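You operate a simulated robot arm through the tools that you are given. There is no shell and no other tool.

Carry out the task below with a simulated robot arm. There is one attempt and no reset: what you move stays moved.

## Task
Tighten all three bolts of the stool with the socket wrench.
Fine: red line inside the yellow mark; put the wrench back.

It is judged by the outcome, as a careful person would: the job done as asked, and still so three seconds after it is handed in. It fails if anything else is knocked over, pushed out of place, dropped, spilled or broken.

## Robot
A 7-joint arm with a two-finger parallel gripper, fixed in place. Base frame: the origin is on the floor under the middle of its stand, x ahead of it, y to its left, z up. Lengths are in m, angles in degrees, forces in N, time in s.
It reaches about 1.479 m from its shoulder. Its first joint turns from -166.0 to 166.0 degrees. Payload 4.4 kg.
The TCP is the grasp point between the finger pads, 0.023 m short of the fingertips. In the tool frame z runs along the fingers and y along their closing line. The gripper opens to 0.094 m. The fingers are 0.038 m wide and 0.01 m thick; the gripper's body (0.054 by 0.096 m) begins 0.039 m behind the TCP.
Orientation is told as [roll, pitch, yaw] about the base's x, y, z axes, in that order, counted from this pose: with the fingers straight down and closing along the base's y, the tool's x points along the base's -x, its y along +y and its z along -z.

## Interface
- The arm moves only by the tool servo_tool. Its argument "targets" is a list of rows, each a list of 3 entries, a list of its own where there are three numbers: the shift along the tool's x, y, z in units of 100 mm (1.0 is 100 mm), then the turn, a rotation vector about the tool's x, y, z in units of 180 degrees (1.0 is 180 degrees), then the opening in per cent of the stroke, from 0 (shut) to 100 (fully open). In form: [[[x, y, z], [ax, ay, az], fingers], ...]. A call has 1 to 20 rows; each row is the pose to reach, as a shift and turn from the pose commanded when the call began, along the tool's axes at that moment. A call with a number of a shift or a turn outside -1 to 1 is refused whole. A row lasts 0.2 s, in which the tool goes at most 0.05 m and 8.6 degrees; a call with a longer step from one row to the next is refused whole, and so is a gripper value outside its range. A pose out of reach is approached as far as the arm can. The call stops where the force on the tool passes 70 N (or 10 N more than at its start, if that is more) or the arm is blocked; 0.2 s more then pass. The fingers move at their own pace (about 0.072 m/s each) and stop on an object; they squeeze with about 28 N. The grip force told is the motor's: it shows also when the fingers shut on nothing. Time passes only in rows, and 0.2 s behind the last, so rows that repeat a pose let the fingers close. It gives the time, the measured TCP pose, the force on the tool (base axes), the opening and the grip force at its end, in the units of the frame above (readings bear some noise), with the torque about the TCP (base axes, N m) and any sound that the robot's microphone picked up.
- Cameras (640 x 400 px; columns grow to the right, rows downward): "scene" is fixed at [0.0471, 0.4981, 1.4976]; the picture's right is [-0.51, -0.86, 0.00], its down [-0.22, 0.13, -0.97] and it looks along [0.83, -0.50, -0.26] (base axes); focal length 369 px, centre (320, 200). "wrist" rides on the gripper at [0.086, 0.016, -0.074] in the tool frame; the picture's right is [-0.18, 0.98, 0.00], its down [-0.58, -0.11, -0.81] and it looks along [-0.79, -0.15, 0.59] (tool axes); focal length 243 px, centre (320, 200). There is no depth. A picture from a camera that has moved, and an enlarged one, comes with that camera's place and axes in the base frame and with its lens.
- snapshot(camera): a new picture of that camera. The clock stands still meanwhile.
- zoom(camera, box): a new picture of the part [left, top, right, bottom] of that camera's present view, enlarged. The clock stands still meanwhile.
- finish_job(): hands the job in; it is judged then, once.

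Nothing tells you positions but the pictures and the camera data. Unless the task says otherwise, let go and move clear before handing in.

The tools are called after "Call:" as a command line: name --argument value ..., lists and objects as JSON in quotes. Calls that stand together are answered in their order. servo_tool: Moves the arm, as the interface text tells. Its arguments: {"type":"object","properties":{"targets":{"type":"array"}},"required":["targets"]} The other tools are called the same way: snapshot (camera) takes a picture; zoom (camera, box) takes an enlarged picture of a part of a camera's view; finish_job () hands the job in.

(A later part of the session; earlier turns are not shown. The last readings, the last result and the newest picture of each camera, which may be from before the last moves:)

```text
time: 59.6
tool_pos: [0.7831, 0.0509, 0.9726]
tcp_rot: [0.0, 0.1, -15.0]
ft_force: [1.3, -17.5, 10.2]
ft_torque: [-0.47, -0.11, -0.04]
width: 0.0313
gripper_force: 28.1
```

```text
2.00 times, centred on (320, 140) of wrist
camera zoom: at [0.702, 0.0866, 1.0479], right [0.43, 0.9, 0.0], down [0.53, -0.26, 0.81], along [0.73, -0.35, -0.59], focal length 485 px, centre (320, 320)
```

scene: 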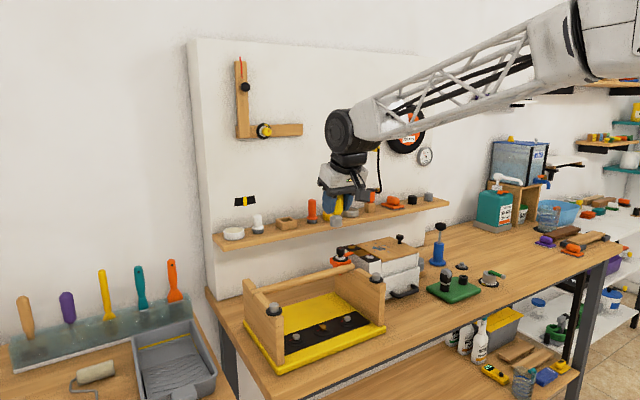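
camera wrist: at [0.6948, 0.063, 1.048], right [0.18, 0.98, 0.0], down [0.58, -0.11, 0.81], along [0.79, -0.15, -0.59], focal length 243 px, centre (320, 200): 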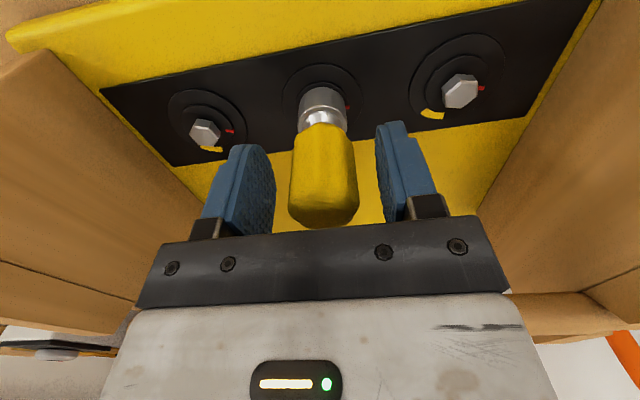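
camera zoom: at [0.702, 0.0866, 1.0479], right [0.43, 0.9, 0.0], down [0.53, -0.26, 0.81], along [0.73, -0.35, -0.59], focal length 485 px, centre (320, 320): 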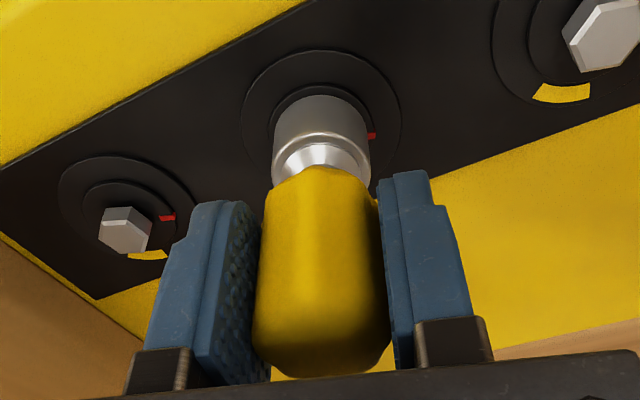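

The red mark moved along with the wrench, so the bolt is turning. Continuing clockwise 45° more in 5° steps.

Call:
servo_tool --targets '[[[0, 0, 0], [0, 0, 0.028], 0], [[0, 0, 0], [0, 0, 0.056], 0], [[0, 0, 0], [0, 0, 0.083], 0], [[0, 0, 0], [0, 0, 0.111], 0], [[0, 0, 0], [0, 0, 0.139], 0], [[0, 0, 0], [0, 0, 0.167], 0], [[0, 0, 0], [0, 0, 0.194], 0], [[0, 0, 0], [0, 0, 0.222], 0], [[0, 0, 0], [0, 0, 0.25], 0]]'

Call:
zoom --camera "scene" --box '[300, 290, 346, 336]'

Call:
snapshot --camera "wrist"

Call:
snapshot --camera "scene"

```text
time: 61.6
tool_pos: [0.7847, 0.051, 0.972]
tcp_rot: [0.1, 0.0, -60.0]
ft_force: [48.6, 29.4, -1.6]
ft_torque: [0.18, -0.28, 0.2]
width: 0.0319
gripper_force: 28.3
```

```text
8.70 times, centred on (323, 313) of scene
camera zoom: at [0.0471, 0.4981, 1.4976], right [-0.51, -0.86, 0.0], down [-0.22, 0.13, -0.97], along [0.83, -0.5, -0.26], focal length 3210 px, centre (294, -783)
```

zoom: 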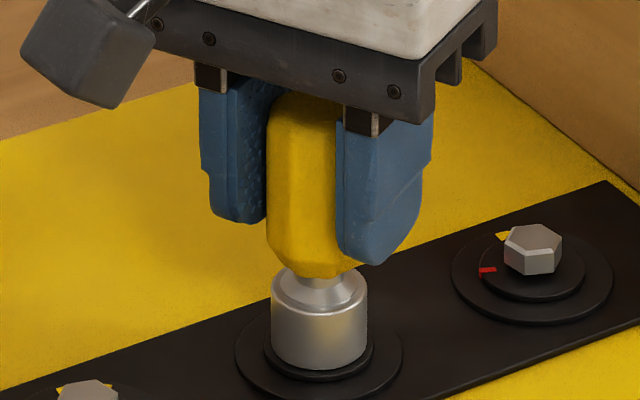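

```text
taken
camera wrist: at [0.7526, 0.1329, 1.0478], right [0.94, 0.33, 0.0], down [0.2, -0.56, 0.81], along [0.27, -0.76, -0.59], focal length 243 px, centre (320, 200)
```

wrist: 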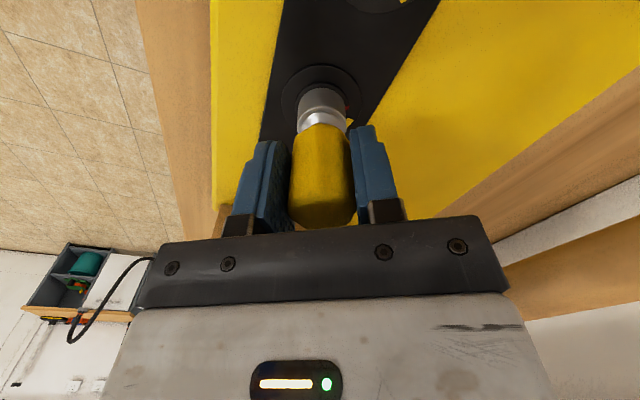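

```text
taken
```

scene: 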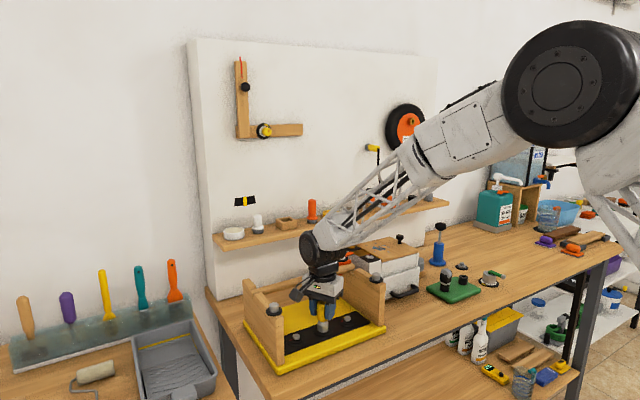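

The bolt is turning (60° so far), but side load has grown to ~57 N as my grip is about 1 mm off the bolt axis. I'll shift along the force direction to relax it before continuing.

Call:
servo_tool --targets '[[[0, 0.004, 0], [0, 0, 0], 0], [[0, 0.008, 0], [0, 0, 0], 0]]'

Call:
zoom --camera "wrist" --box '[270, 50, 400, 180]'

```text
time: 62.2
tool_pos: [0.7831, 0.0524, 0.9751]
tcp_rot: [-0.1, 0.0, -60.0]
ft_force: [47.9, 29.5, 1.4]
ft_torque: [0.22, -0.31, 0.15]
width: 0.0318
gripper_force: 27.8
```

```text
3.08 times, centred on (335, 115) of wrist
camera zoom: at [0.7527, 0.1327, 1.0478], right [0.94, 0.33, 0.0], down [0.2, -0.56, 0.81], along [0.27, -0.76, -0.59], focal length 746 px, centre (274, 462)
```

zoom: 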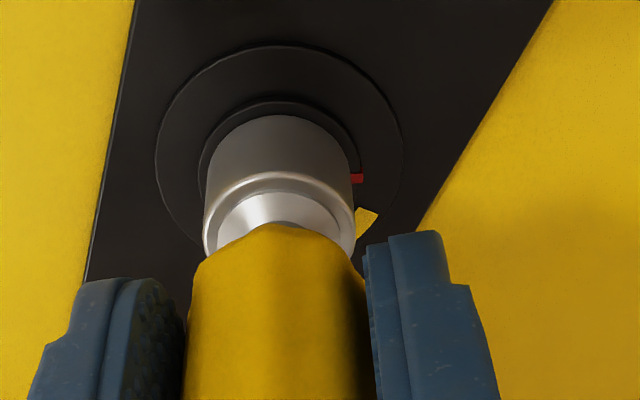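

The shift didn't relax the load yet. I'll move another 1 mm along that same direction and see.

Call:
servo_tool --targets '[[[0, 0.005, 0], [0, 0, 0], 0], [[0, 0.01, 0], [0, 0, 0], 0], [[0, 0.01, 0], [0, 0, 0], 0]]'

Call:
zoom --camera "scene" --box '[300, 290, 346, 336]'

```text
time: 63.0
tool_pos: [0.7829, 0.0518, 0.9745]
tcp_rot: [0.0, -0.1, -59.9]
ft_force: [10.1, 20.4, 21.9]
ft_torque: [0.3, -0.31, 0.1]
width: 0.0314
gripper_force: 28.2
```

```text
8.70 times, centred on (323, 313) of scene
camera zoom: at [0.0471, 0.4981, 1.4976], right [-0.51, -0.86, 0.0], down [-0.22, 0.13, -0.97], along [0.83, -0.5, -0.26], focal length 3210 px, centre (294, -783)
```

zoom: 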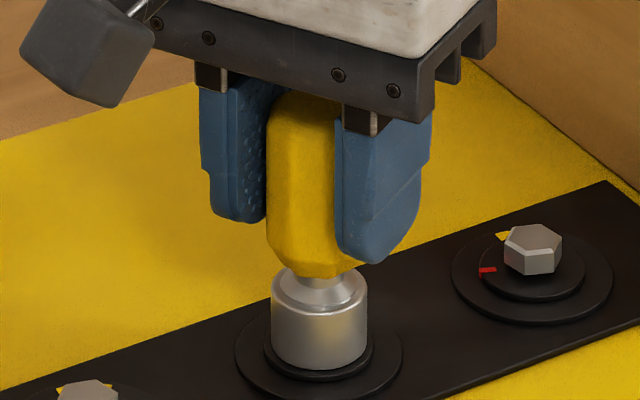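

Load has dropped to normal. Continuing clockwise another 20°.

Call:
servo_tool --targets '[[[0, 0, 0], [0, 0, 0.028], 0], [[0, 0, 0], [0, 0, 0.056], 0], [[0, 0, 0], [0, 0, 0.083], 0], [[0, 0, 0], [0, 0, 0.111], 0]]'

Call:
zoom --camera "wrist" --box '[270, 50, 400, 180]'

```text
time: 64.0
tool_pos: [0.7833, 0.0506, 0.9725]
tcp_rot: [0.1, 0.0, -80.0]
ft_force: [35.6, 19.1, 18.7]
ft_torque: [-0.1, 0.01, 0.15]
width: 0.0314
gripper_force: 28.7
```

```text
3.08 times, centred on (335, 115) of wrist
camera zoom: at [0.7841, 0.1381, 1.0477], right [1.0, -0.01, 0.0], down [-0.01, -0.59, 0.81], along [-0.01, -0.81, -0.59], focal length 746 px, centre (274, 462)
```

zoom: 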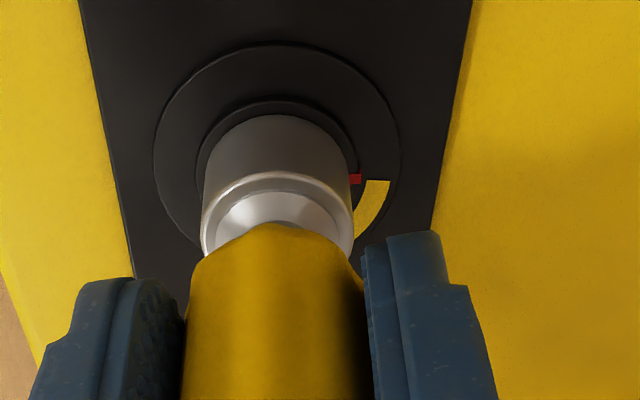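

The red line is right at the near edge of the yellow mark; about 21.5° more brings it to the center. Turning the rest.

Call:
servo_tool --targets '[[[0, 0.002, 0], [0, 0, 0.03], 0], [[0, 0.004, 0], [0, 0, 0.06], 0], [[0, 0.004, 0], [0, 0, 0.09], 0], [[0, 0.004, 0], [0, 0, 0.12], 0]]'

Call:
zoom --camera "wrist" --box '[270, 50, 400, 180]'

Call:
zoom --camera "scene" --box '[270, 240, 390, 350]'

```text
time: 65.0
tool_pos: [0.7843, 0.0518, 0.974]
tcp_rot: [0.1, 0.0, -101.7]
ft_force: [54.2, -15.8, 10.2]
ft_torque: [-0.28, -0.48, 0.06]
width: 0.0314
gripper_force: 28.5
```

```text
3.08 times, centred on (335, 115) of wrist
camera zoom: at [0.817, 0.1305, 1.0476], right [0.93, -0.38, 0.0], down [-0.22, -0.55, 0.81], along [-0.3, -0.75, -0.59], focal length 746 px, centre (274, 462)
```

zoom: 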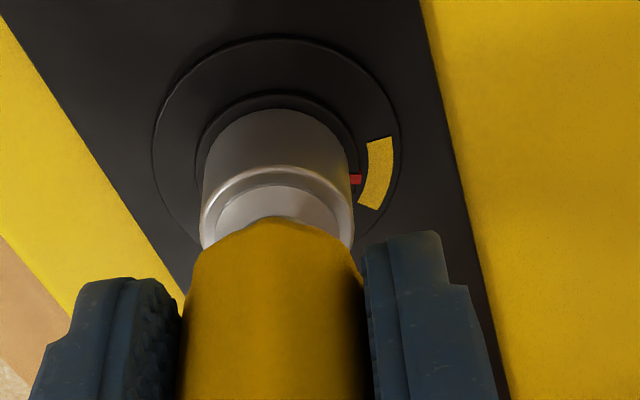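

```text
3.64 times, centred on (330, 295) of scene
camera zoom: at [0.0471, 0.4981, 1.4976], right [-0.51, -0.86, 0.0], down [-0.22, 0.13, -0.97], along [0.83, -0.5, -0.26], focal length 1343 px, centre (284, -146)
```

zoom: 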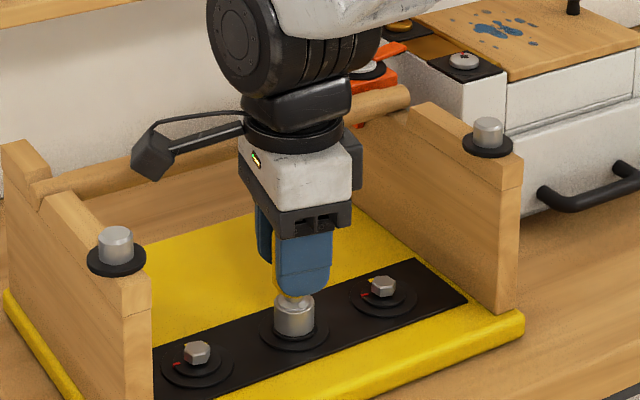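

The red line sits in the middle of the yellow mark on the middle bolt. I'll relax the side load, then lift the wrench straight off.

Call:
servo_tool --targets '[[[0, 0.006, 0], [0, 0, 0], 0], [[0, 0.01, 0], [0, 0, 0], 0]]'

Call:
servo_tool --targets '[[[0, 0, -0.04], [0, 0, 0], 0], [[0, 0, -0.1], [0, 0, 0], 0], [[0, 0, -0.2], [0, 0, 0], 0], [[0, 0, -0.35], [0, 0, 0], 0], [[0, 0, -0.55], [0, 0, 0], 0]]'

Call:
zoom --camera "wrist" --box '[250, 0, 410, 160]'

Call:
zoom --camera "scene" --box '[270, 240, 390, 350]'

```text
time: 65.6
tool_pos: [0.7851, 0.0521, 0.9724]
tcp_rot: [0.0, 0.0, -101.5]
ft_force: [38.1, -27.5, 16.5]
ft_torque: [-0.31, -0.62, -0.06]
width: 0.0314
gripper_force: 27.6
```

```text
time: 66.8
tool_pos: [0.7855, 0.0516, 1.0283]
tcp_rot: [-0.1, 0.0, -101.5]
ft_force: [-1.0, -0.7, -0.9]
ft_torque: [0.0, 0.04, 0.0]
width: 0.0312
gripper_force: 27.9
```

```text
2.50 times, centred on (330, 80) of wrist
camera zoom: at [0.8173, 0.131, 1.1017], right [0.93, -0.38, 0.0], down [-0.22, -0.55, 0.81], along [-0.3, -0.75, -0.59], focal length 606 px, centre (295, 500)
```

zoom: 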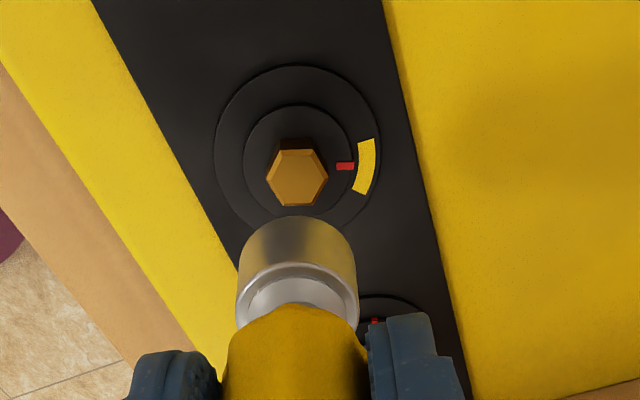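

```text
3.64 times, centred on (330, 295) of scene
camera zoom: at [0.0471, 0.4981, 1.4976], right [-0.51, -0.86, 0.0], down [-0.22, 0.13, -0.97], along [0.83, -0.5, -0.26], focal length 1343 px, centre (284, -146)
```

zoom: 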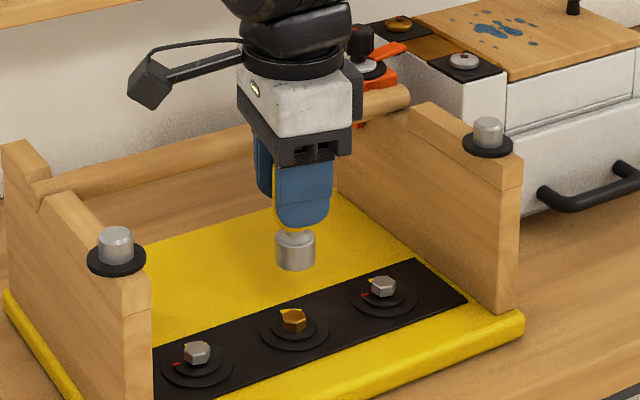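

The middle bolt is done: the red line is centered in the yellow and stays there. Next the right bolt; I'll rotate back to yaw 0 in the air, above the knobs.

Call:
servo_tool --targets '[[[0, 0, -0.05], [0, 0, -0.0434], 0], [[0, 0, -0.1], [0, 0, -0.0868], 0], [[0, 0, -0.1], [0, 0, -0.1302], 0], [[0, 0, -0.1], [0, 0, -0.1736], 0], [[0, 0, -0.1], [0, 0, -0.217], 0], [[0, 0, -0.1], [0, 0, -0.2604], 0], [[0, 0, -0.1], [0, 0, -0.3038], 0], [[0, 0, -0.1], [0, 0, -0.3472], 0], [[0, 0, -0.1], [0, 0, -0.3906], 0], [[0, 0, -0.1], [0, 0, -0.434], 0], [[0, 0, -0.1], [0, 0, -0.4774], 0], [[0, 0, -0.1], [0, 0, -0.5208], 0], [[0, 0, -0.1], [0, 0, -0.564], 0]]'

Call:
snapshot --camera "wrist"

Call:
zoom --camera "wrist" --box '[190, 0, 450, 160]'

```text
time: 69.6
tool_pos: [0.7848, 0.0509, 1.0395]
tcp_rot: [0.0, 0.0, 0.1]
ft_force: [0.2, -0.5, 0.2]
ft_torque: [-0.03, 0.03, 0.02]
width: 0.031
gripper_force: 28.6
```

```text
taken
camera wrist: at [0.6973, 0.0653, 1.1124], right [0.18, 0.98, 0.0], down [0.58, -0.11, 0.81], along [0.79, -0.15, -0.59], focal length 243 px, centre (320, 200)
```

wrist: 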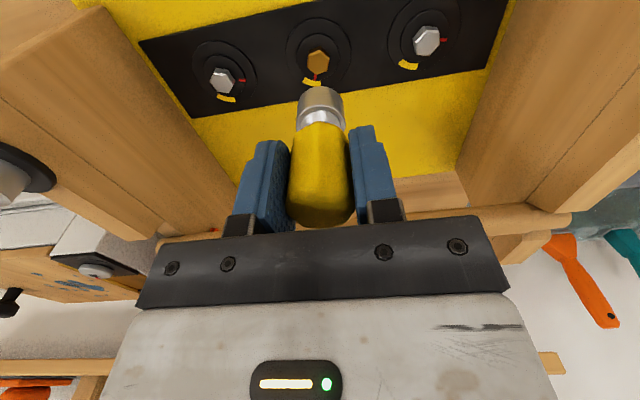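

```text
2.46 times, centred on (320, 80) of wrist
camera zoom: at [0.6973, 0.0653, 1.1124], right [0.18, 0.98, 0.0], down [0.58, -0.11, 0.81], along [0.79, -0.15, -0.59], focal length 597 px, centre (320, 495)
```

zoom: 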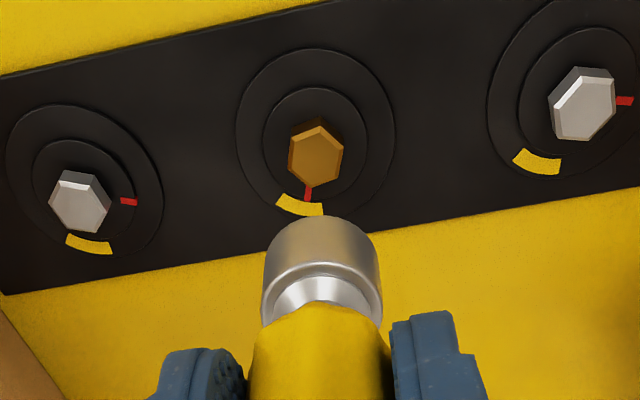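

The middle bolt's red line is well inside the yellow. Now moving over the right bolt, 80 mm toward -y.

Call:
servo_tool --targets '[[[0.01, -0.3, 0], [0, 0, 0], 0], [[0.015, -0.6, 0], [0, 0, 0], 0], [[0.015, -0.81, 0], [0, 0, 0], 0], [[0.015, -0.81, 0.2], [0, 0, 0], 0], [[0.015, -0.81, 0.4], [0, 0, 0], 0]]'

Call:
zoom --camera "wrist" --box '[270, 30, 380, 140]'

Call:
zoom --camera "scene" --box '[330, 295, 366, 331]'

Call:
zoom --camera "scene" --box '[270, 220, 400, 350]'

```text
time: 70.8
tool_pos: [0.7819, -0.0309, 0.9986]
tcp_rot: [0.0, -0.1, 0.1]
ft_force: [-0.2, 0.1, -1.1]
ft_torque: [0.02, -0.02, 0.01]
width: 0.0311
gripper_force: 28.3
```

```text
3.64 times, centred on (325, 85) of wrist
camera zoom: at [0.6946, -0.0166, 1.0722], right [0.18, 0.98, 0.0], down [0.58, -0.11, 0.81], along [0.79, -0.15, -0.59], focal length 882 px, centre (302, 618)
```

zoom: 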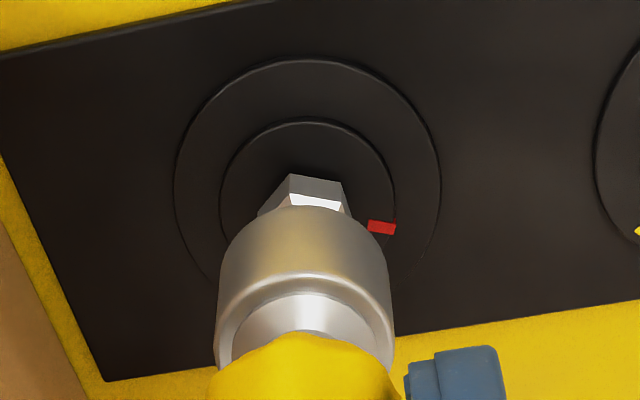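

```text
11.11 times, centred on (348, 313) of scene
camera zoom: at [0.0471, 0.4981, 1.4976], right [-0.51, -0.86, 0.0], down [-0.22, 0.13, -0.97], along [0.83, -0.5, -0.26], focal length 4102 px, centre (9, -1056)
```

zoom: 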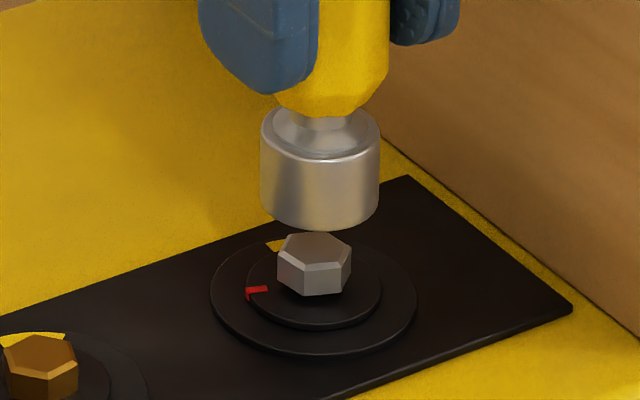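

```text
3.08 times, centred on (335, 285) of scene
camera zoom: at [0.0471, 0.4981, 1.4976], right [-0.51, -0.86, 0.0], down [-0.22, 0.13, -0.97], along [0.83, -0.5, -0.26], focal length 1136 px, centre (274, -62)
```

zoom: 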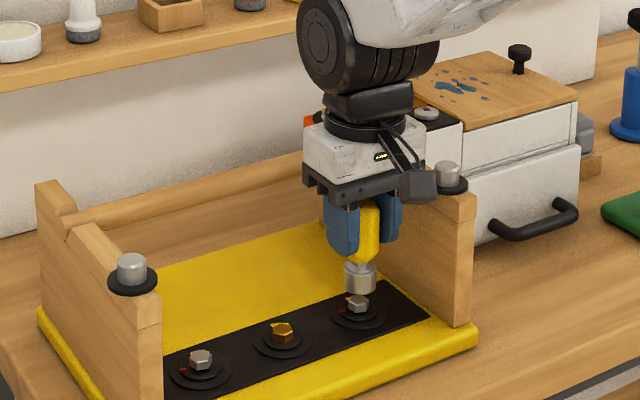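

The socket is about 1.4 mm in -x and 0.4 mm in -y from the right bolt. Correcting, then lowering slowly over the head.

Call:
servo_tool --targets '[[[-0.014, 0.004, 0], [0, 0, 0], 0], [[-0.014, 0.004, 0.03], [0, 0, 0], 0], [[-0.014, 0.004, 0.07], [0, 0, 0], 0], [[-0.014, 0.004, 0.1], [0, 0, 0], 0]]'

Call:
zoom --camera "wrist" --box '[270, 30, 380, 140]'

Call:
zoom --camera "scene" --box '[330, 295, 366, 331]'

```text
time: 71.8
tool_pos: [0.7842, -0.0284, 0.9868]
tcp_rot: [0.0, 0.0, 0.0]
ft_force: [0.3, 0.2, -0.9]
ft_torque: [-0.02, -0.01, -0.02]
width: 0.0311
gripper_force: 27.8
```

```text
3.64 times, centred on (325, 85) of wrist
camera zoom: at [0.6965, -0.0149, 1.0622], right [0.18, 0.98, 0.0], down [0.58, -0.11, 0.81], along [0.79, -0.15, -0.59], focal length 882 px, centre (302, 618)
```

zoom: 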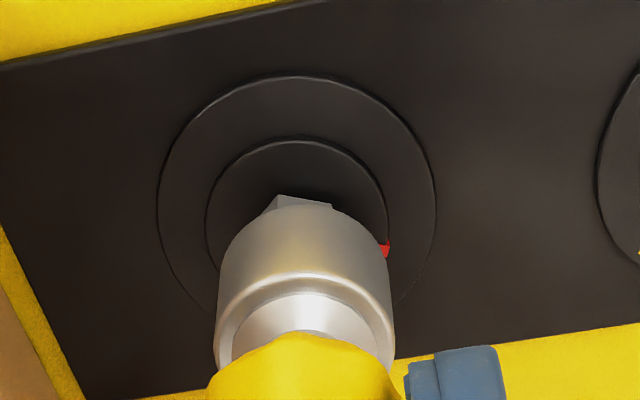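

```text
11.11 times, centred on (348, 313) of scene
camera zoom: at [0.0471, 0.4981, 1.4976], right [-0.51, -0.86, 0.0], down [-0.22, 0.13, -0.97], along [0.83, -0.5, -0.26], focal length 4102 px, centre (9, -1056)
```

zoom: 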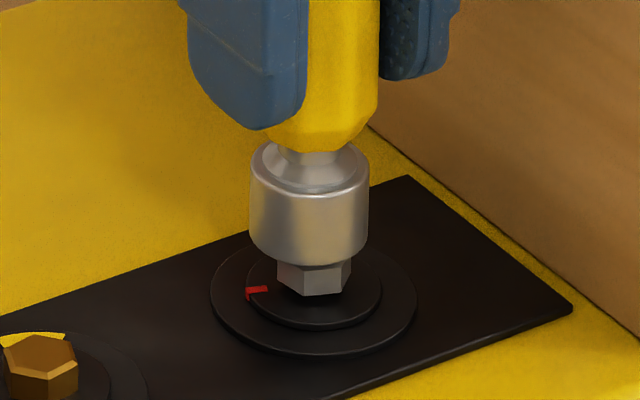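

The y motion overshot by ~1.4 mm. Correcting before contact.

Call:
servo_tool --targets '[[[0.003, -0.014, 0], [0, 0, 0], 0], [[0.003, -0.014, 0], [0, 0, 0], 0]]'

Call:
zoom --camera "wrist" --box '[270, 30, 380, 140]'

Call:
zoom --camera "scene" --box '[330, 295, 366, 331]'

```text
time: 72.4
tool_pos: [0.7832, -0.0298, 0.9885]
tcp_rot: [0.0, 0.0, 0.0]
ft_force: [0.7, 0.3, -1.4]
ft_torque: [-0.03, 0.05, 0.01]
width: 0.0307
gripper_force: 28.0
```

```text
3.64 times, centred on (325, 85) of wrist
camera zoom: at [0.6964, -0.0163, 1.0621], right [0.18, 0.98, 0.0], down [0.58, -0.11, 0.81], along [0.79, -0.15, -0.59], focal length 882 px, centre (302, 618)
```

zoom: 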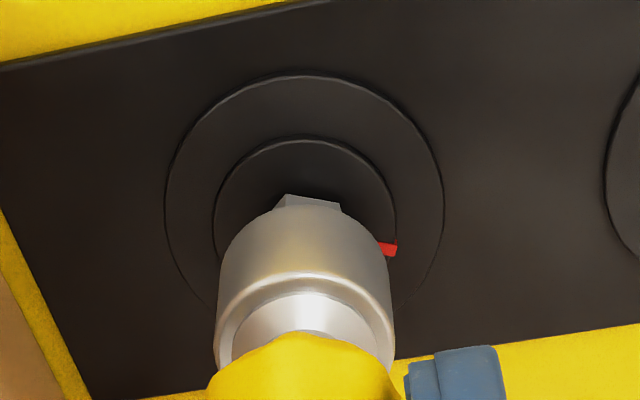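

```text
11.11 times, centred on (348, 313) of scene
camera zoom: at [0.0471, 0.4981, 1.4976], right [-0.51, -0.86, 0.0], down [-0.22, 0.13, -0.97], along [0.83, -0.5, -0.26], focal length 4102 px, centre (9, -1056)
```

zoom: 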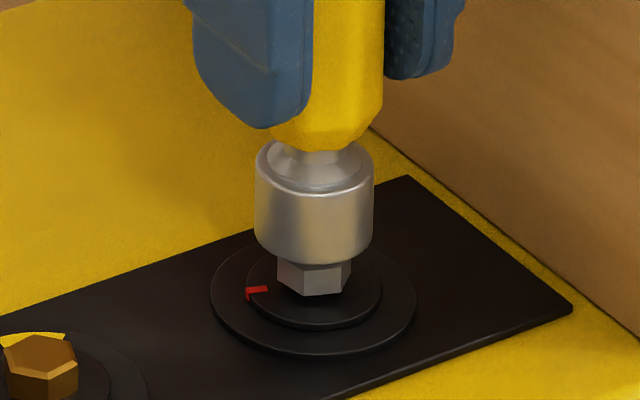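

Well aligned now in both views. Descending onto the head.

Call:
servo_tool --targets '[[[0, 0, 0.025], [0, 0, 0], 0], [[0, 0, 0.05], [0, 0, 0], 0], [[0, 0, 0.075], [0, 0, 0], 0], [[0, 0, 0.1], [0, 0, 0], 0]]'

Call:
zoom --camera "scene" --box '[330, 295, 366, 331]'

```text
time: 73.4
tool_pos: [0.7851, -0.0299, 0.9757]
tcp_rot: [0.0, 0.0, -0.1]
ft_force: [-0.1, 0.1, -1.5]
ft_torque: [-0.01, 0.02, -0.01]
width: 0.0312
gripper_force: 28.0
```

```text
11.11 times, centred on (348, 313) of scene
camera zoom: at [0.0471, 0.4981, 1.4976], right [-0.51, -0.86, 0.0], down [-0.22, 0.13, -0.97], along [0.83, -0.5, -0.26], focal length 4102 px, centre (9, -1056)
```

zoom: 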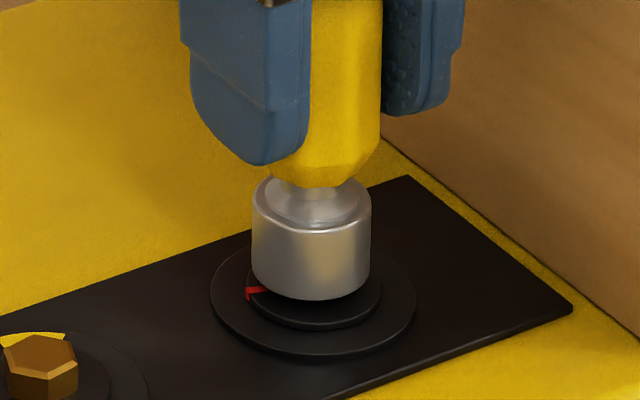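

The head is inside the socket with no side load. Lowering the last few millimetres to seat it.

Call:
servo_tool --targets '[[[0, 0, 0.015], [0, 0, 0], 0], [[0, 0, 0.03], [0, 0, 0], 0], [[0, 0, 0.04], [0, 0, 0], 0]]'

Call:
zoom --camera "scene" --box '[330, 295, 366, 331]'

Call:
zoom --camera "scene" --box '[310, 240, 410, 340]'

```text
time: 74.2
tool_pos: [0.7835, -0.0303, 0.9736]
tcp_rot: [0.0, 0.2, -0.1]
ft_force: [-31.3, 2.3, 8.5]
ft_torque: [0.24, 0.02, 0.02]
width: 0.031
gripper_force: 27.9
```

```text
11.11 times, centred on (348, 313) of scene
camera zoom: at [0.0471, 0.4981, 1.4976], right [-0.51, -0.86, 0.0], down [-0.22, 0.13, -0.97], along [0.83, -0.5, -0.26], focal length 4102 px, centre (9, -1056)
```

zoom: 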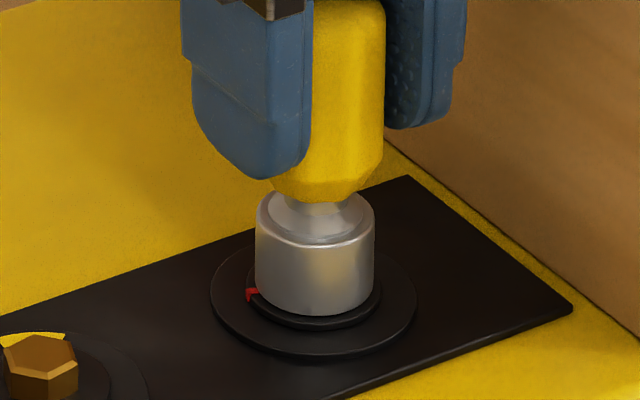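

```text
4.00 times, centred on (360, 290) of scene
camera zoom: at [0.0471, 0.4981, 1.4976], right [-0.51, -0.86, 0.0], down [-0.22, 0.13, -0.97], along [0.83, -0.5, -0.26], focal length 1477 px, centre (160, -160)
```

zoom: 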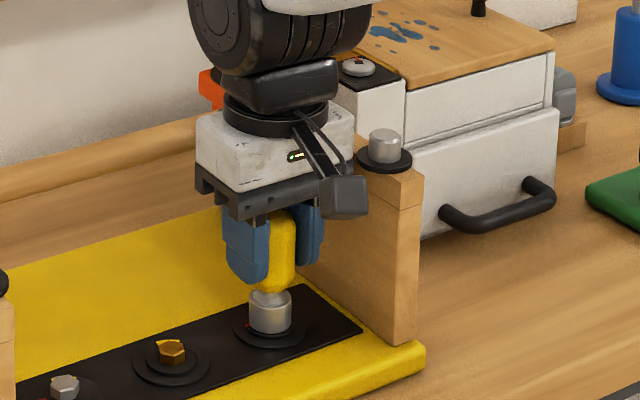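

Seated on the right bolt. To get more clearance from the knob on the stool's side panel, I'll re-grip the handle about 8 mm higher.

Call:
servo_tool --targets '[[[0.003, 0, 0], [0, 0, 0], 38], [[0.003, 0, 0], [0, 0, 0], 48], [[0.003, 0, 0], [0, 0, 0], 55], [[0.003, 0, -0.03], [0, 0, 0], 55], [[0.003, 0, -0.08], [0, 0, 0], 55]]'

Call:
zoom --camera "wrist" --box '[220, 40, 420, 240]'

Call:
zoom --camera "scene" --box '[310, 240, 410, 340]'

```text
time: 75.4
tool_pos: [0.7847, -0.0306, 0.9825]
tcp_rot: [0.0, 0.0, 0.0]
ft_force: [0.1, 0.3, -0.5]
ft_torque: [-0.02, 0.02, -0.03]
width: 0.0515
gripper_force: 0.0
```

```text
2.00 times, centred on (320, 140) of wrist
camera zoom: at [0.6974, -0.0158, 1.0568], right [0.18, 0.98, 0.0], down [0.58, -0.11, 0.81], along [0.79, -0.15, -0.59], focal length 485 px, centre (320, 320)
```

zoom: 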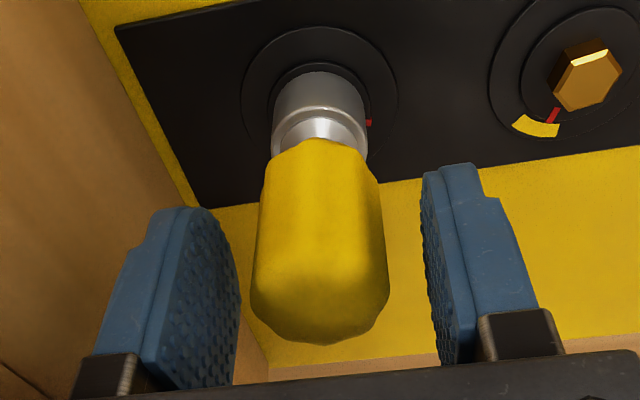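

```text
4.00 times, centred on (360, 290) of scene
camera zoom: at [0.0471, 0.4981, 1.4976], right [-0.51, -0.86, 0.0], down [-0.22, 0.13, -0.97], along [0.83, -0.5, -0.26], focal length 1477 px, centre (160, -160)
```

zoom: 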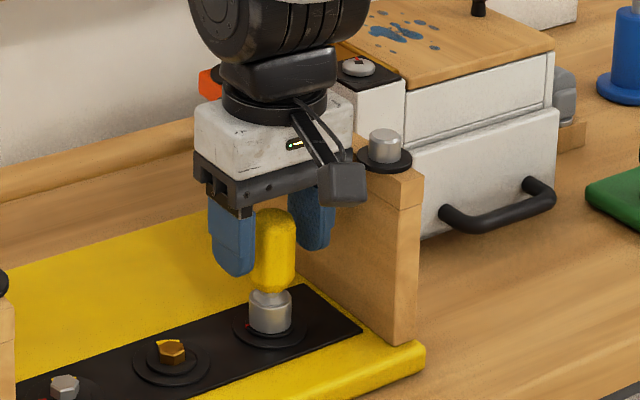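

The wrench stands on the bolt. Shifting 0.7 mm toward -y to center the jaws, then closing.

Call:
servo_tool --targets '[[[0, -0.007, 0], [0, 0, 0], 45], [[0, -0.007, 0], [0, 0, 0], 30], [[0, -0.007, 0], [0, 0, 0], 10], [[0, -0.007, 0], [0, 0, 0], 0], [[0, -0.007, 0], [0, 0, 0], 0]]'

```text
time: 76.6
tool_pos: [0.7847, -0.0308, 0.9822]
tcp_rot: [0.0, 0.1, 0.1]
ft_force: [1.2, 25.5, 0.4]
ft_torque: [0.59, 0.01, 0.0]
width: 0.0314
gripper_force: 28.1
```

Call:
servo_tool --targets '[[[0, 0.005, 0], [0, 0, 0], 0], [[0, 0.01, 0], [0, 0, 0], 0]]'

```text
time: 77.2
tool_pos: [0.7846, -0.03, 0.9815]
tcp_rot: [0.1, 0.0, -0.1]
ft_force: [9.2, 11.8, 1.4]
ft_torque: [0.41, -0.19, 0.02]
width: 0.031
gripper_force: 27.9
```

Side load is small. Turning clockwise 45° on the right bolt, compensating the small grip offset as I rotate.

Call:
servo_tool --targets '[[[-0.0011, 0, 0], [0, 0, 0.0278], 0], [[-0.0023, -0.0002, 0], [0, 0, 0.0556], 0], [[-0.0034, -0.0004, 0], [0, 0, 0.0833], 0], [[-0.0044, -0.0008, 0], [0, 0, 0.1111], 0], [[-0.0055, -0.0012, 0], [0, 0, 0.1389], 0], [[-0.0065, -0.0017, 0], [0, 0, 0.1667], 0], [[-0.0075, -0.0024, 0], [0, 0, 0.1944], 0], [[-0.0084, -0.003, 0], [0, 0, 0.2222], 0], [[-0.0092, -0.0038, 0], [0, 0, 0.25], 0]]'

Call:
zoom --camera "wrist" --box '[250, 30, 410, 190]'

Call:
zoom --camera "scene" --box '[310, 240, 410, 340]'

```text
time: 79.2
tool_pos: [0.7854, -0.0287, 0.9816]
tcp_rot: [0.0, 0.0, -45.0]
ft_force: [-10.7, 2.8, 11.4]
ft_torque: [-0.08, 0.47, 0.04]
width: 0.031
gripper_force: 28.2
```

```text
2.50 times, centred on (330, 110) of wrist
camera zoom: at [0.7345, 0.0403, 1.0566], right [0.83, 0.56, 0.0], down [0.33, -0.49, 0.81], along [0.45, -0.67, -0.59], focal length 606 px, centre (295, 425)
```

zoom: 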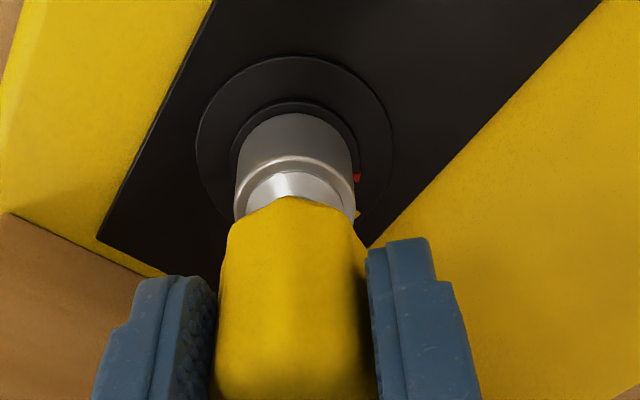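

```text
4.00 times, centred on (360, 290) of scene
camera zoom: at [0.0471, 0.4981, 1.4976], right [-0.51, -0.86, 0.0], down [-0.22, 0.13, -0.97], along [0.83, -0.5, -0.26], focal length 1477 px, centre (160, -160)
```

zoom: 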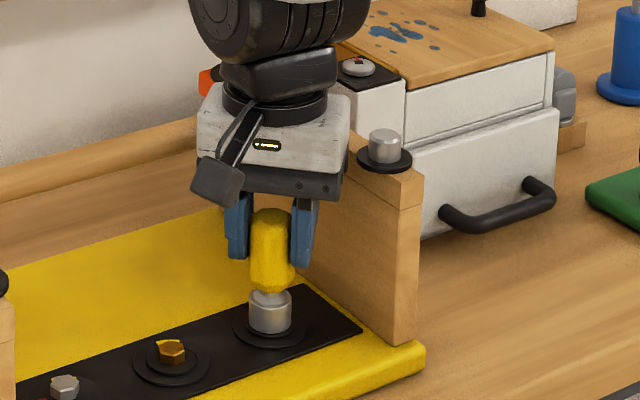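

Smooth, with low forces. Turning the remaining 45°.

Call:
servo_tool --targets '[[[-0.0011, 0, 0], [0, 0, 0.0278], 0], [[-0.0023, -0.0002, 0], [0, 0, 0.0556], 0], [[-0.0034, -0.0004, 0], [0, 0, 0.0833], 0], [[-0.0044, -0.0008, 0], [0, 0, 0.1111], 0], [[-0.0055, -0.0012, 0], [0, 0, 0.1389], 0], [[-0.0065, -0.0017, 0], [0, 0, 0.1667], 0], [[-0.0075, -0.0024, 0], [0, 0, 0.1944], 0], [[-0.0084, -0.003, 0], [0, 0, 0.2222], 0], [[-0.0092, -0.0038, 0], [0, 0, 0.25], 0]]'

Call:
zoom --camera "wrist" --box '[270, 50, 400, 180]'

Call:
zoom --camera "scene" --box '[310, 240, 410, 340]'

```text
time: 81.2
tool_pos: [0.7845, -0.03, 0.9818]
tcp_rot: [0.1, 0.0, -90.1]
ft_force: [-29.6, 14.3, 15.5]
ft_torque: [0.04, 0.73, 0.05]
width: 0.031
gripper_force: 27.8
```

```text
3.08 times, centred on (335, 115) of wrist
camera zoom: at [0.8006, 0.0531, 1.0564], right [0.98, -0.18, 0.0], down [-0.11, -0.58, 0.81], along [-0.15, -0.79, -0.59], focal length 746 px, centre (274, 462)
```

zoom: 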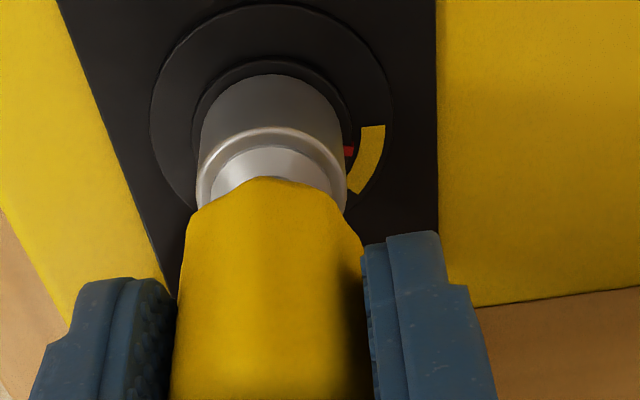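

```text
4.00 times, centred on (360, 290) of scene
camera zoom: at [0.0471, 0.4981, 1.4976], right [-0.51, -0.86, 0.0], down [-0.22, 0.13, -0.97], along [0.83, -0.5, -0.26], focal length 1477 px, centre (160, -160)
```

zoom: 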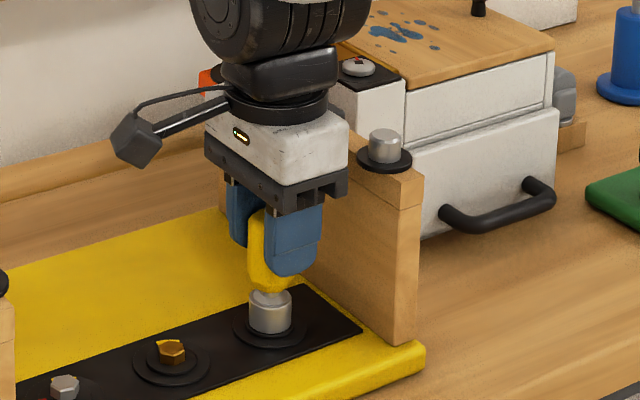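

The red line has entered the yellow zone but looks about 8° short of center. Turning 8° more while easing the side load.

Call:
servo_tool --targets '[[[0, -0.003, 0], [0, 0, 0.022], 0], [[0, -0.006, 0], [0, 0, 0.044], 0], [[0, -0.006, 0], [0, 0, 0.044], 0]]'

Call:
zoom --camera "wrist" --box '[270, 50, 400, 180]'

```text
time: 82.0
tool_pos: [0.7836, -0.0322, 0.982]
tcp_rot: [-0.1, 0.0, -98.0]
ft_force: [-27.5, 7.3, 8.8]
ft_torque: [0.06, 0.6, -0.02]
width: 0.0312
gripper_force: 28.2
```

```text
3.08 times, centred on (335, 115) of wrist
camera zoom: at [0.8122, 0.05, 1.0563], right [0.95, -0.32, 0.0], down [-0.19, -0.56, 0.81], along [-0.26, -0.76, -0.59], focal length 746 px, centre (274, 462)
```

zoom: 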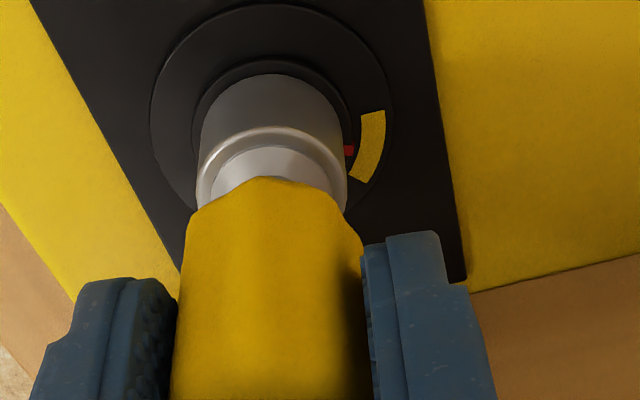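

The red line now sits in the middle of the yellow. Lifting the wrench off the right bolt.

Call:
servo_tool --targets '[[[0, 0, -0.04], [0, 0, 0], 0], [[0, 0, -0.1], [0, 0, 0], 0], [[0, 0, -0.2], [0, 0, 0], 0], [[0, 0, -0.35], [0, 0, 0], 0], [[0, 0, -0.55], [0, 0, 0], 0], [[0, 0, -0.7], [0, 0, 0], 0]]'

Call:
zoom --camera "wrist" --box '[250, 0, 410, 160]'

Call:
zoom --camera "scene" --box '[270, 230, 400, 350]'

```text
time: 83.4
tool_pos: [0.7843, -0.0316, 1.0518]
tcp_rot: [-0.1, 0.0, -97.8]
ft_force: [-0.1, -0.9, -0.9]
ft_torque: [0.02, 0.02, 0.0]
width: 0.0308
gripper_force: 28.1
```

```text
2.50 times, centred on (330, 80) of wrist
camera zoom: at [0.8118, 0.0498, 1.1262], right [0.95, -0.32, 0.0], down [-0.19, -0.56, 0.81], along [-0.26, -0.76, -0.59], focal length 606 px, centre (295, 500)
```

zoom: 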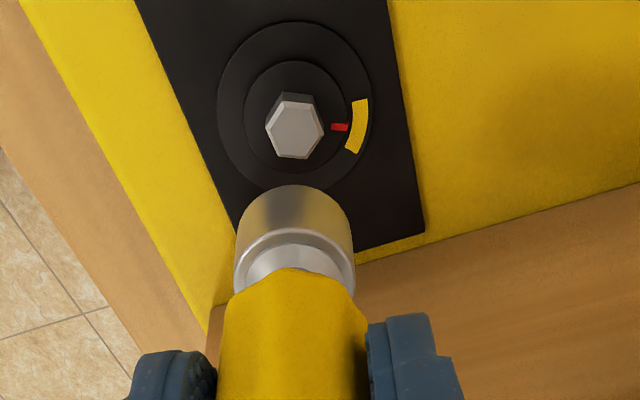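

```text
3.33 times, centred on (335, 290) of scene
camera zoom: at [0.0471, 0.4981, 1.4976], right [-0.51, -0.86, 0.0], down [-0.22, 0.13, -0.97], along [0.83, -0.5, -0.26], focal length 1231 px, centre (270, -100)
```

zoom: 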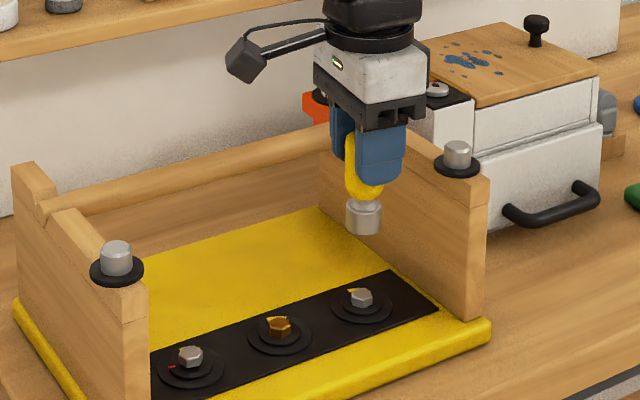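

The right bolt is done, with the red line centered. Next the left bolt: I'll rotate back to yaw 0 in the air and move over to it.

Call:
servo_tool --targets '[[[0, 0, -0.05], [0, 0, -0.0418], 0], [[0, 0, -0.05], [0, 0, -0.0837], 0], [[0, 0, -0.05], [0, 0, -0.1255], 0], [[0, 0, -0.05], [0, 0, -0.1674], 0], [[0, 0, -0.05], [0, 0, -0.2092], 0], [[0, 0, -0.05], [0, 0, -0.251], 0], [[0, 0, -0.05], [0, 0, -0.2929], 0], [[0, 0, -0.05], [0, 0, -0.3347], 0], [[0, 0, -0.05], [0, 0, -0.3766], 0], [[0, 0, -0.05], [0, 0, -0.4184], 0], [[0, 0, -0.05], [0, 0, -0.4602], 0], [[0, 0, -0.05], [0, 0, -0.5021], 0], [[0, 0, -0.05], [0, 0, -0.5439], 0]]'

Call:
servo_tool --targets '[[[0, 0.3, 0], [0, 0, 0], 0], [[0, 0.6, 0], [0, 0, 0], 0], [[0, 0.8, 0], [0, 0, 0], 0]]'

Call:
servo_tool --targets '[[[0, 0.3, 0], [0, 0, 0], 0], [[0, 0.6, 0], [0, 0, 0], 0], [[0, 0.8, 0], [0, 0, 0], 0]]'

Call:
snapshot --camera "wrist"

Call:
zoom --camera "scene" --box '[230, 230, 360, 360]'

```text
time: 86.2
tool_pos: [0.7846, -0.031, 1.0568]
tcp_rot: [0.0, 0.0, 0.2]
ft_force: [-0.7, -0.5, -0.7]
ft_torque: [0.03, 0.0, 0.01]
width: 0.0307
gripper_force: 27.7
```

```text
time: 87.0
tool_pos: [0.7846, 0.052, 1.0565]
tcp_rot: [0.0, 0.0, 0.0]
ft_force: [0.1, 1.2, -1.6]
ft_torque: [0.0, 0.02, 0.0]
width: 0.0311
gripper_force: 27.9
```

```text
time: 87.8
tool_pos: [0.7843, 0.1292, 1.0571]
tcp_rot: [-0.1, 0.0, 0.0]
ft_force: [0.0, -0.1, -0.1]
ft_torque: [-0.02, -0.01, -0.02]
width: 0.0309
gripper_force: 28.2
```

```text
taken
camera wrist: at [0.6975, 0.1435, 1.1312], right [0.18, 0.98, 0.0], down [0.58, -0.11, 0.81], along [0.79, -0.15, -0.59], focal length 243 px, centre (320, 200)
```

wrist: 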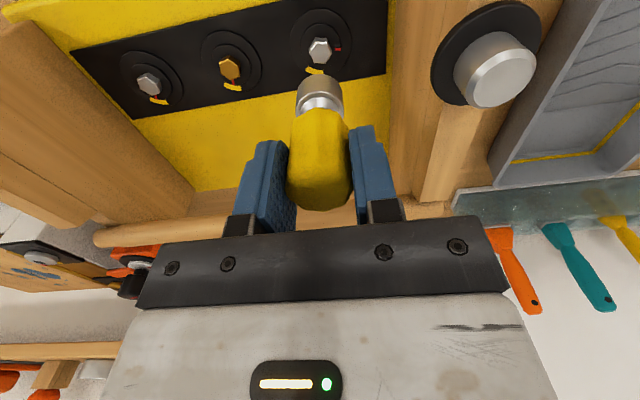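

```text
3.08 times, centred on (295, 295) of scene
camera zoom: at [0.0471, 0.4981, 1.4976], right [-0.51, -0.86, 0.0], down [-0.22, 0.13, -0.97], along [0.83, -0.5, -0.26], focal length 1136 px, centre (397, -92)
```

zoom: 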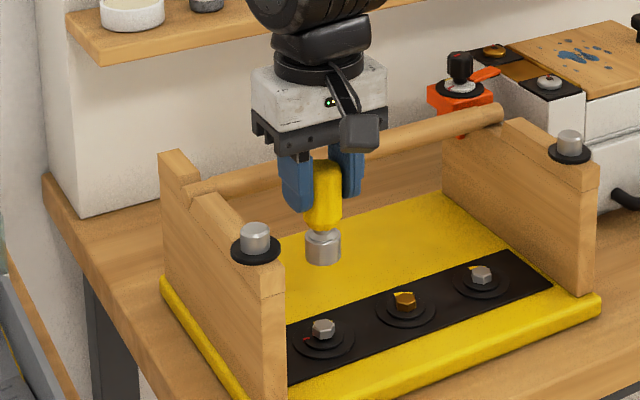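

The left bolt needs the camera arm kept away from the knob, so I'll rotate to yaw about +94 first in the air, and then turn clockwise from there.

Call:
servo_tool --targets '[[[0, 0, 0], [0, 0, -0.0435], 0], [[0, 0, 0], [0, 0, -0.087], 0], [[0, 0, 0], [0, 0, -0.1305], 0], [[0, 0, 0], [0, 0, -0.174], 0], [[0, 0, 0], [0, 0, -0.2175], 0], [[0, 0, 0], [0, 0, -0.261], 0], [[0, 0, 0], [0, 0, -0.3045], 0], [[0, 0, 0], [0, 0, -0.348], 0], [[0, 0, 0], [0, 0, -0.3915], 0], [[0, 0, 0], [0, 0, -0.435], 0], [[0, 0, 0], [0, 0, -0.4785], 0], [[0, 0, 0], [0, 0, -0.522], 0]]'

Call:
snapshot --camera "wrist"

Call:
zoom --camera "scene" --box '[230, 230, 360, 360]'

```text
time: 90.4
tool_pos: [0.7863, 0.1295, 1.0577]
tcp_rot: [0.1, 0.0, 94.0]
ft_force: [0.4, 0.3, -0.5]
ft_torque: [0.04, -0.02, 0.0]
width: 0.0312
gripper_force: 27.8
```

```text
taken
camera wrist: at [0.7745, 0.0392, 1.1313], right [-0.99, 0.11, 0.0], down [0.07, 0.59, 0.81], along [0.09, 0.8, -0.59], focal length 243 px, centre (320, 200)
```

wrist: 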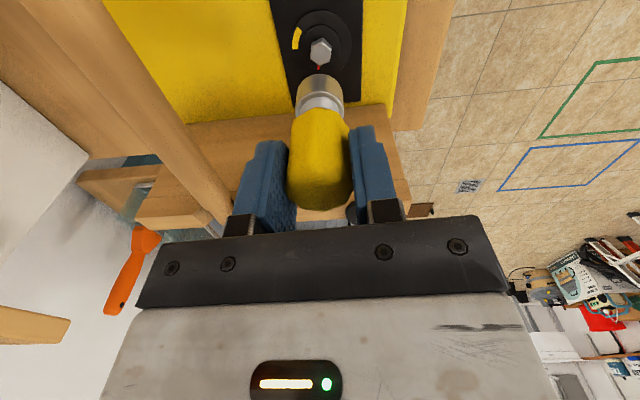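

```text
3.08 times, centred on (295, 295) of scene
camera zoom: at [0.0471, 0.4981, 1.4976], right [-0.51, -0.86, 0.0], down [-0.22, 0.13, -0.97], along [0.83, -0.5, -0.26], focal length 1136 px, centre (397, -92)
```

zoom: 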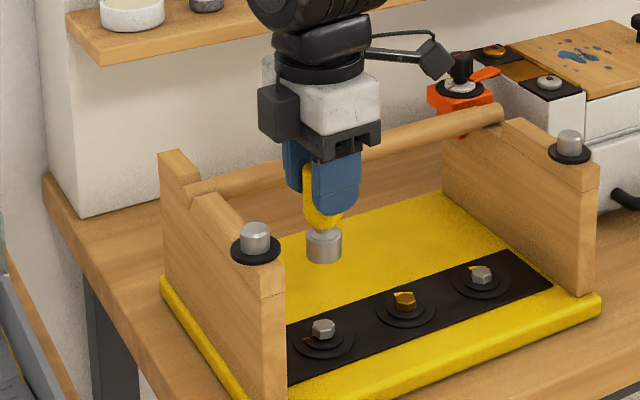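

Yaw +94 is reachable. Lowering to about 2 cm above the left bolt for alignment.

Call:
servo_tool --targets '[[[0, 0, 0.15], [0, 0, 0], 0], [[0, 0, 0.3], [0, 0, 0], 0], [[0, 0, 0.42], [0, 0, 0], 0]]'

Call:
zoom --camera "wrist" --box '[265, 10, 375, 120]'

Call:
zoom --camera "scene" --box '[280, 315, 316, 351]'

Call:
zoom --camera "scene" --box '[240, 250, 340, 350]'

```text
time: 91.2
tool_pos: [0.7855, 0.1292, 1.0135]
tcp_rot: [0.0, 0.0, 94.0]
ft_force: [-0.1, -0.1, -0.5]
ft_torque: [0.02, 0.02, 0.03]
width: 0.0311
gripper_force: 27.3
```

```text
3.64 times, centred on (320, 65) of wrist
camera zoom: at [0.7746, 0.0402, 1.0889], right [-0.99, 0.12, 0.0], down [0.07, 0.59, 0.81], along [0.09, 0.8, -0.59], focal length 882 px, centre (320, 691)
```

zoom: 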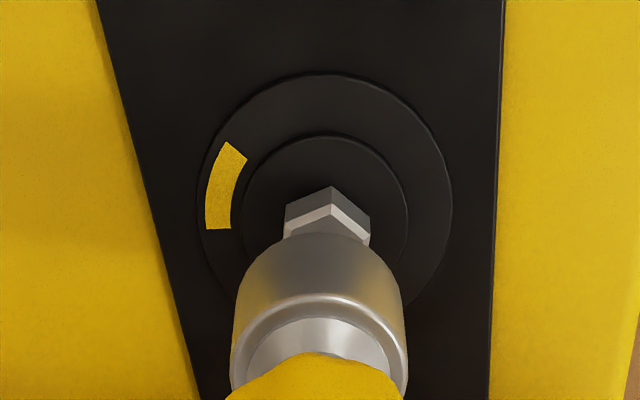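

```text
11.11 times, centred on (298, 333) of scene
camera zoom: at [0.0471, 0.4981, 1.4976], right [-0.51, -0.86, 0.0], down [-0.22, 0.13, -0.97], along [0.83, -0.5, -0.26], focal length 4102 px, centre (564, -1278)
```

zoom: 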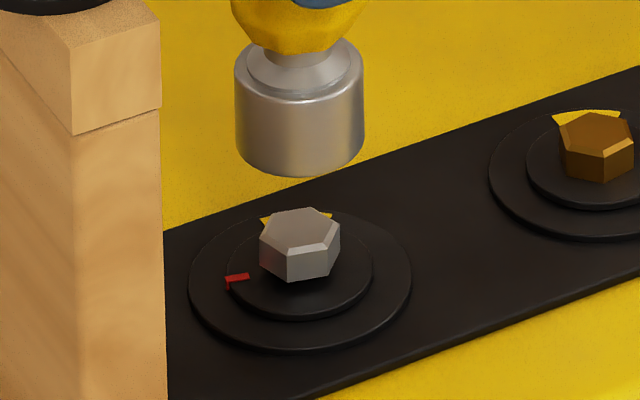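

```text
4.00 times, centred on (290, 300) of scene
camera zoom: at [0.0471, 0.4981, 1.4976], right [-0.51, -0.86, 0.0], down [-0.22, 0.13, -0.97], along [0.83, -0.5, -0.26], focal length 1477 px, centre (440, -200)
```

zoom: 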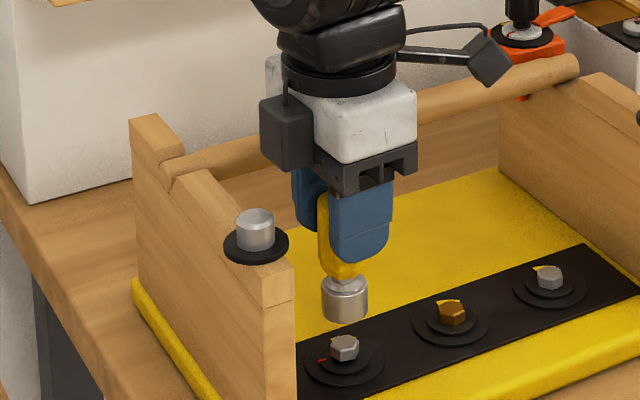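

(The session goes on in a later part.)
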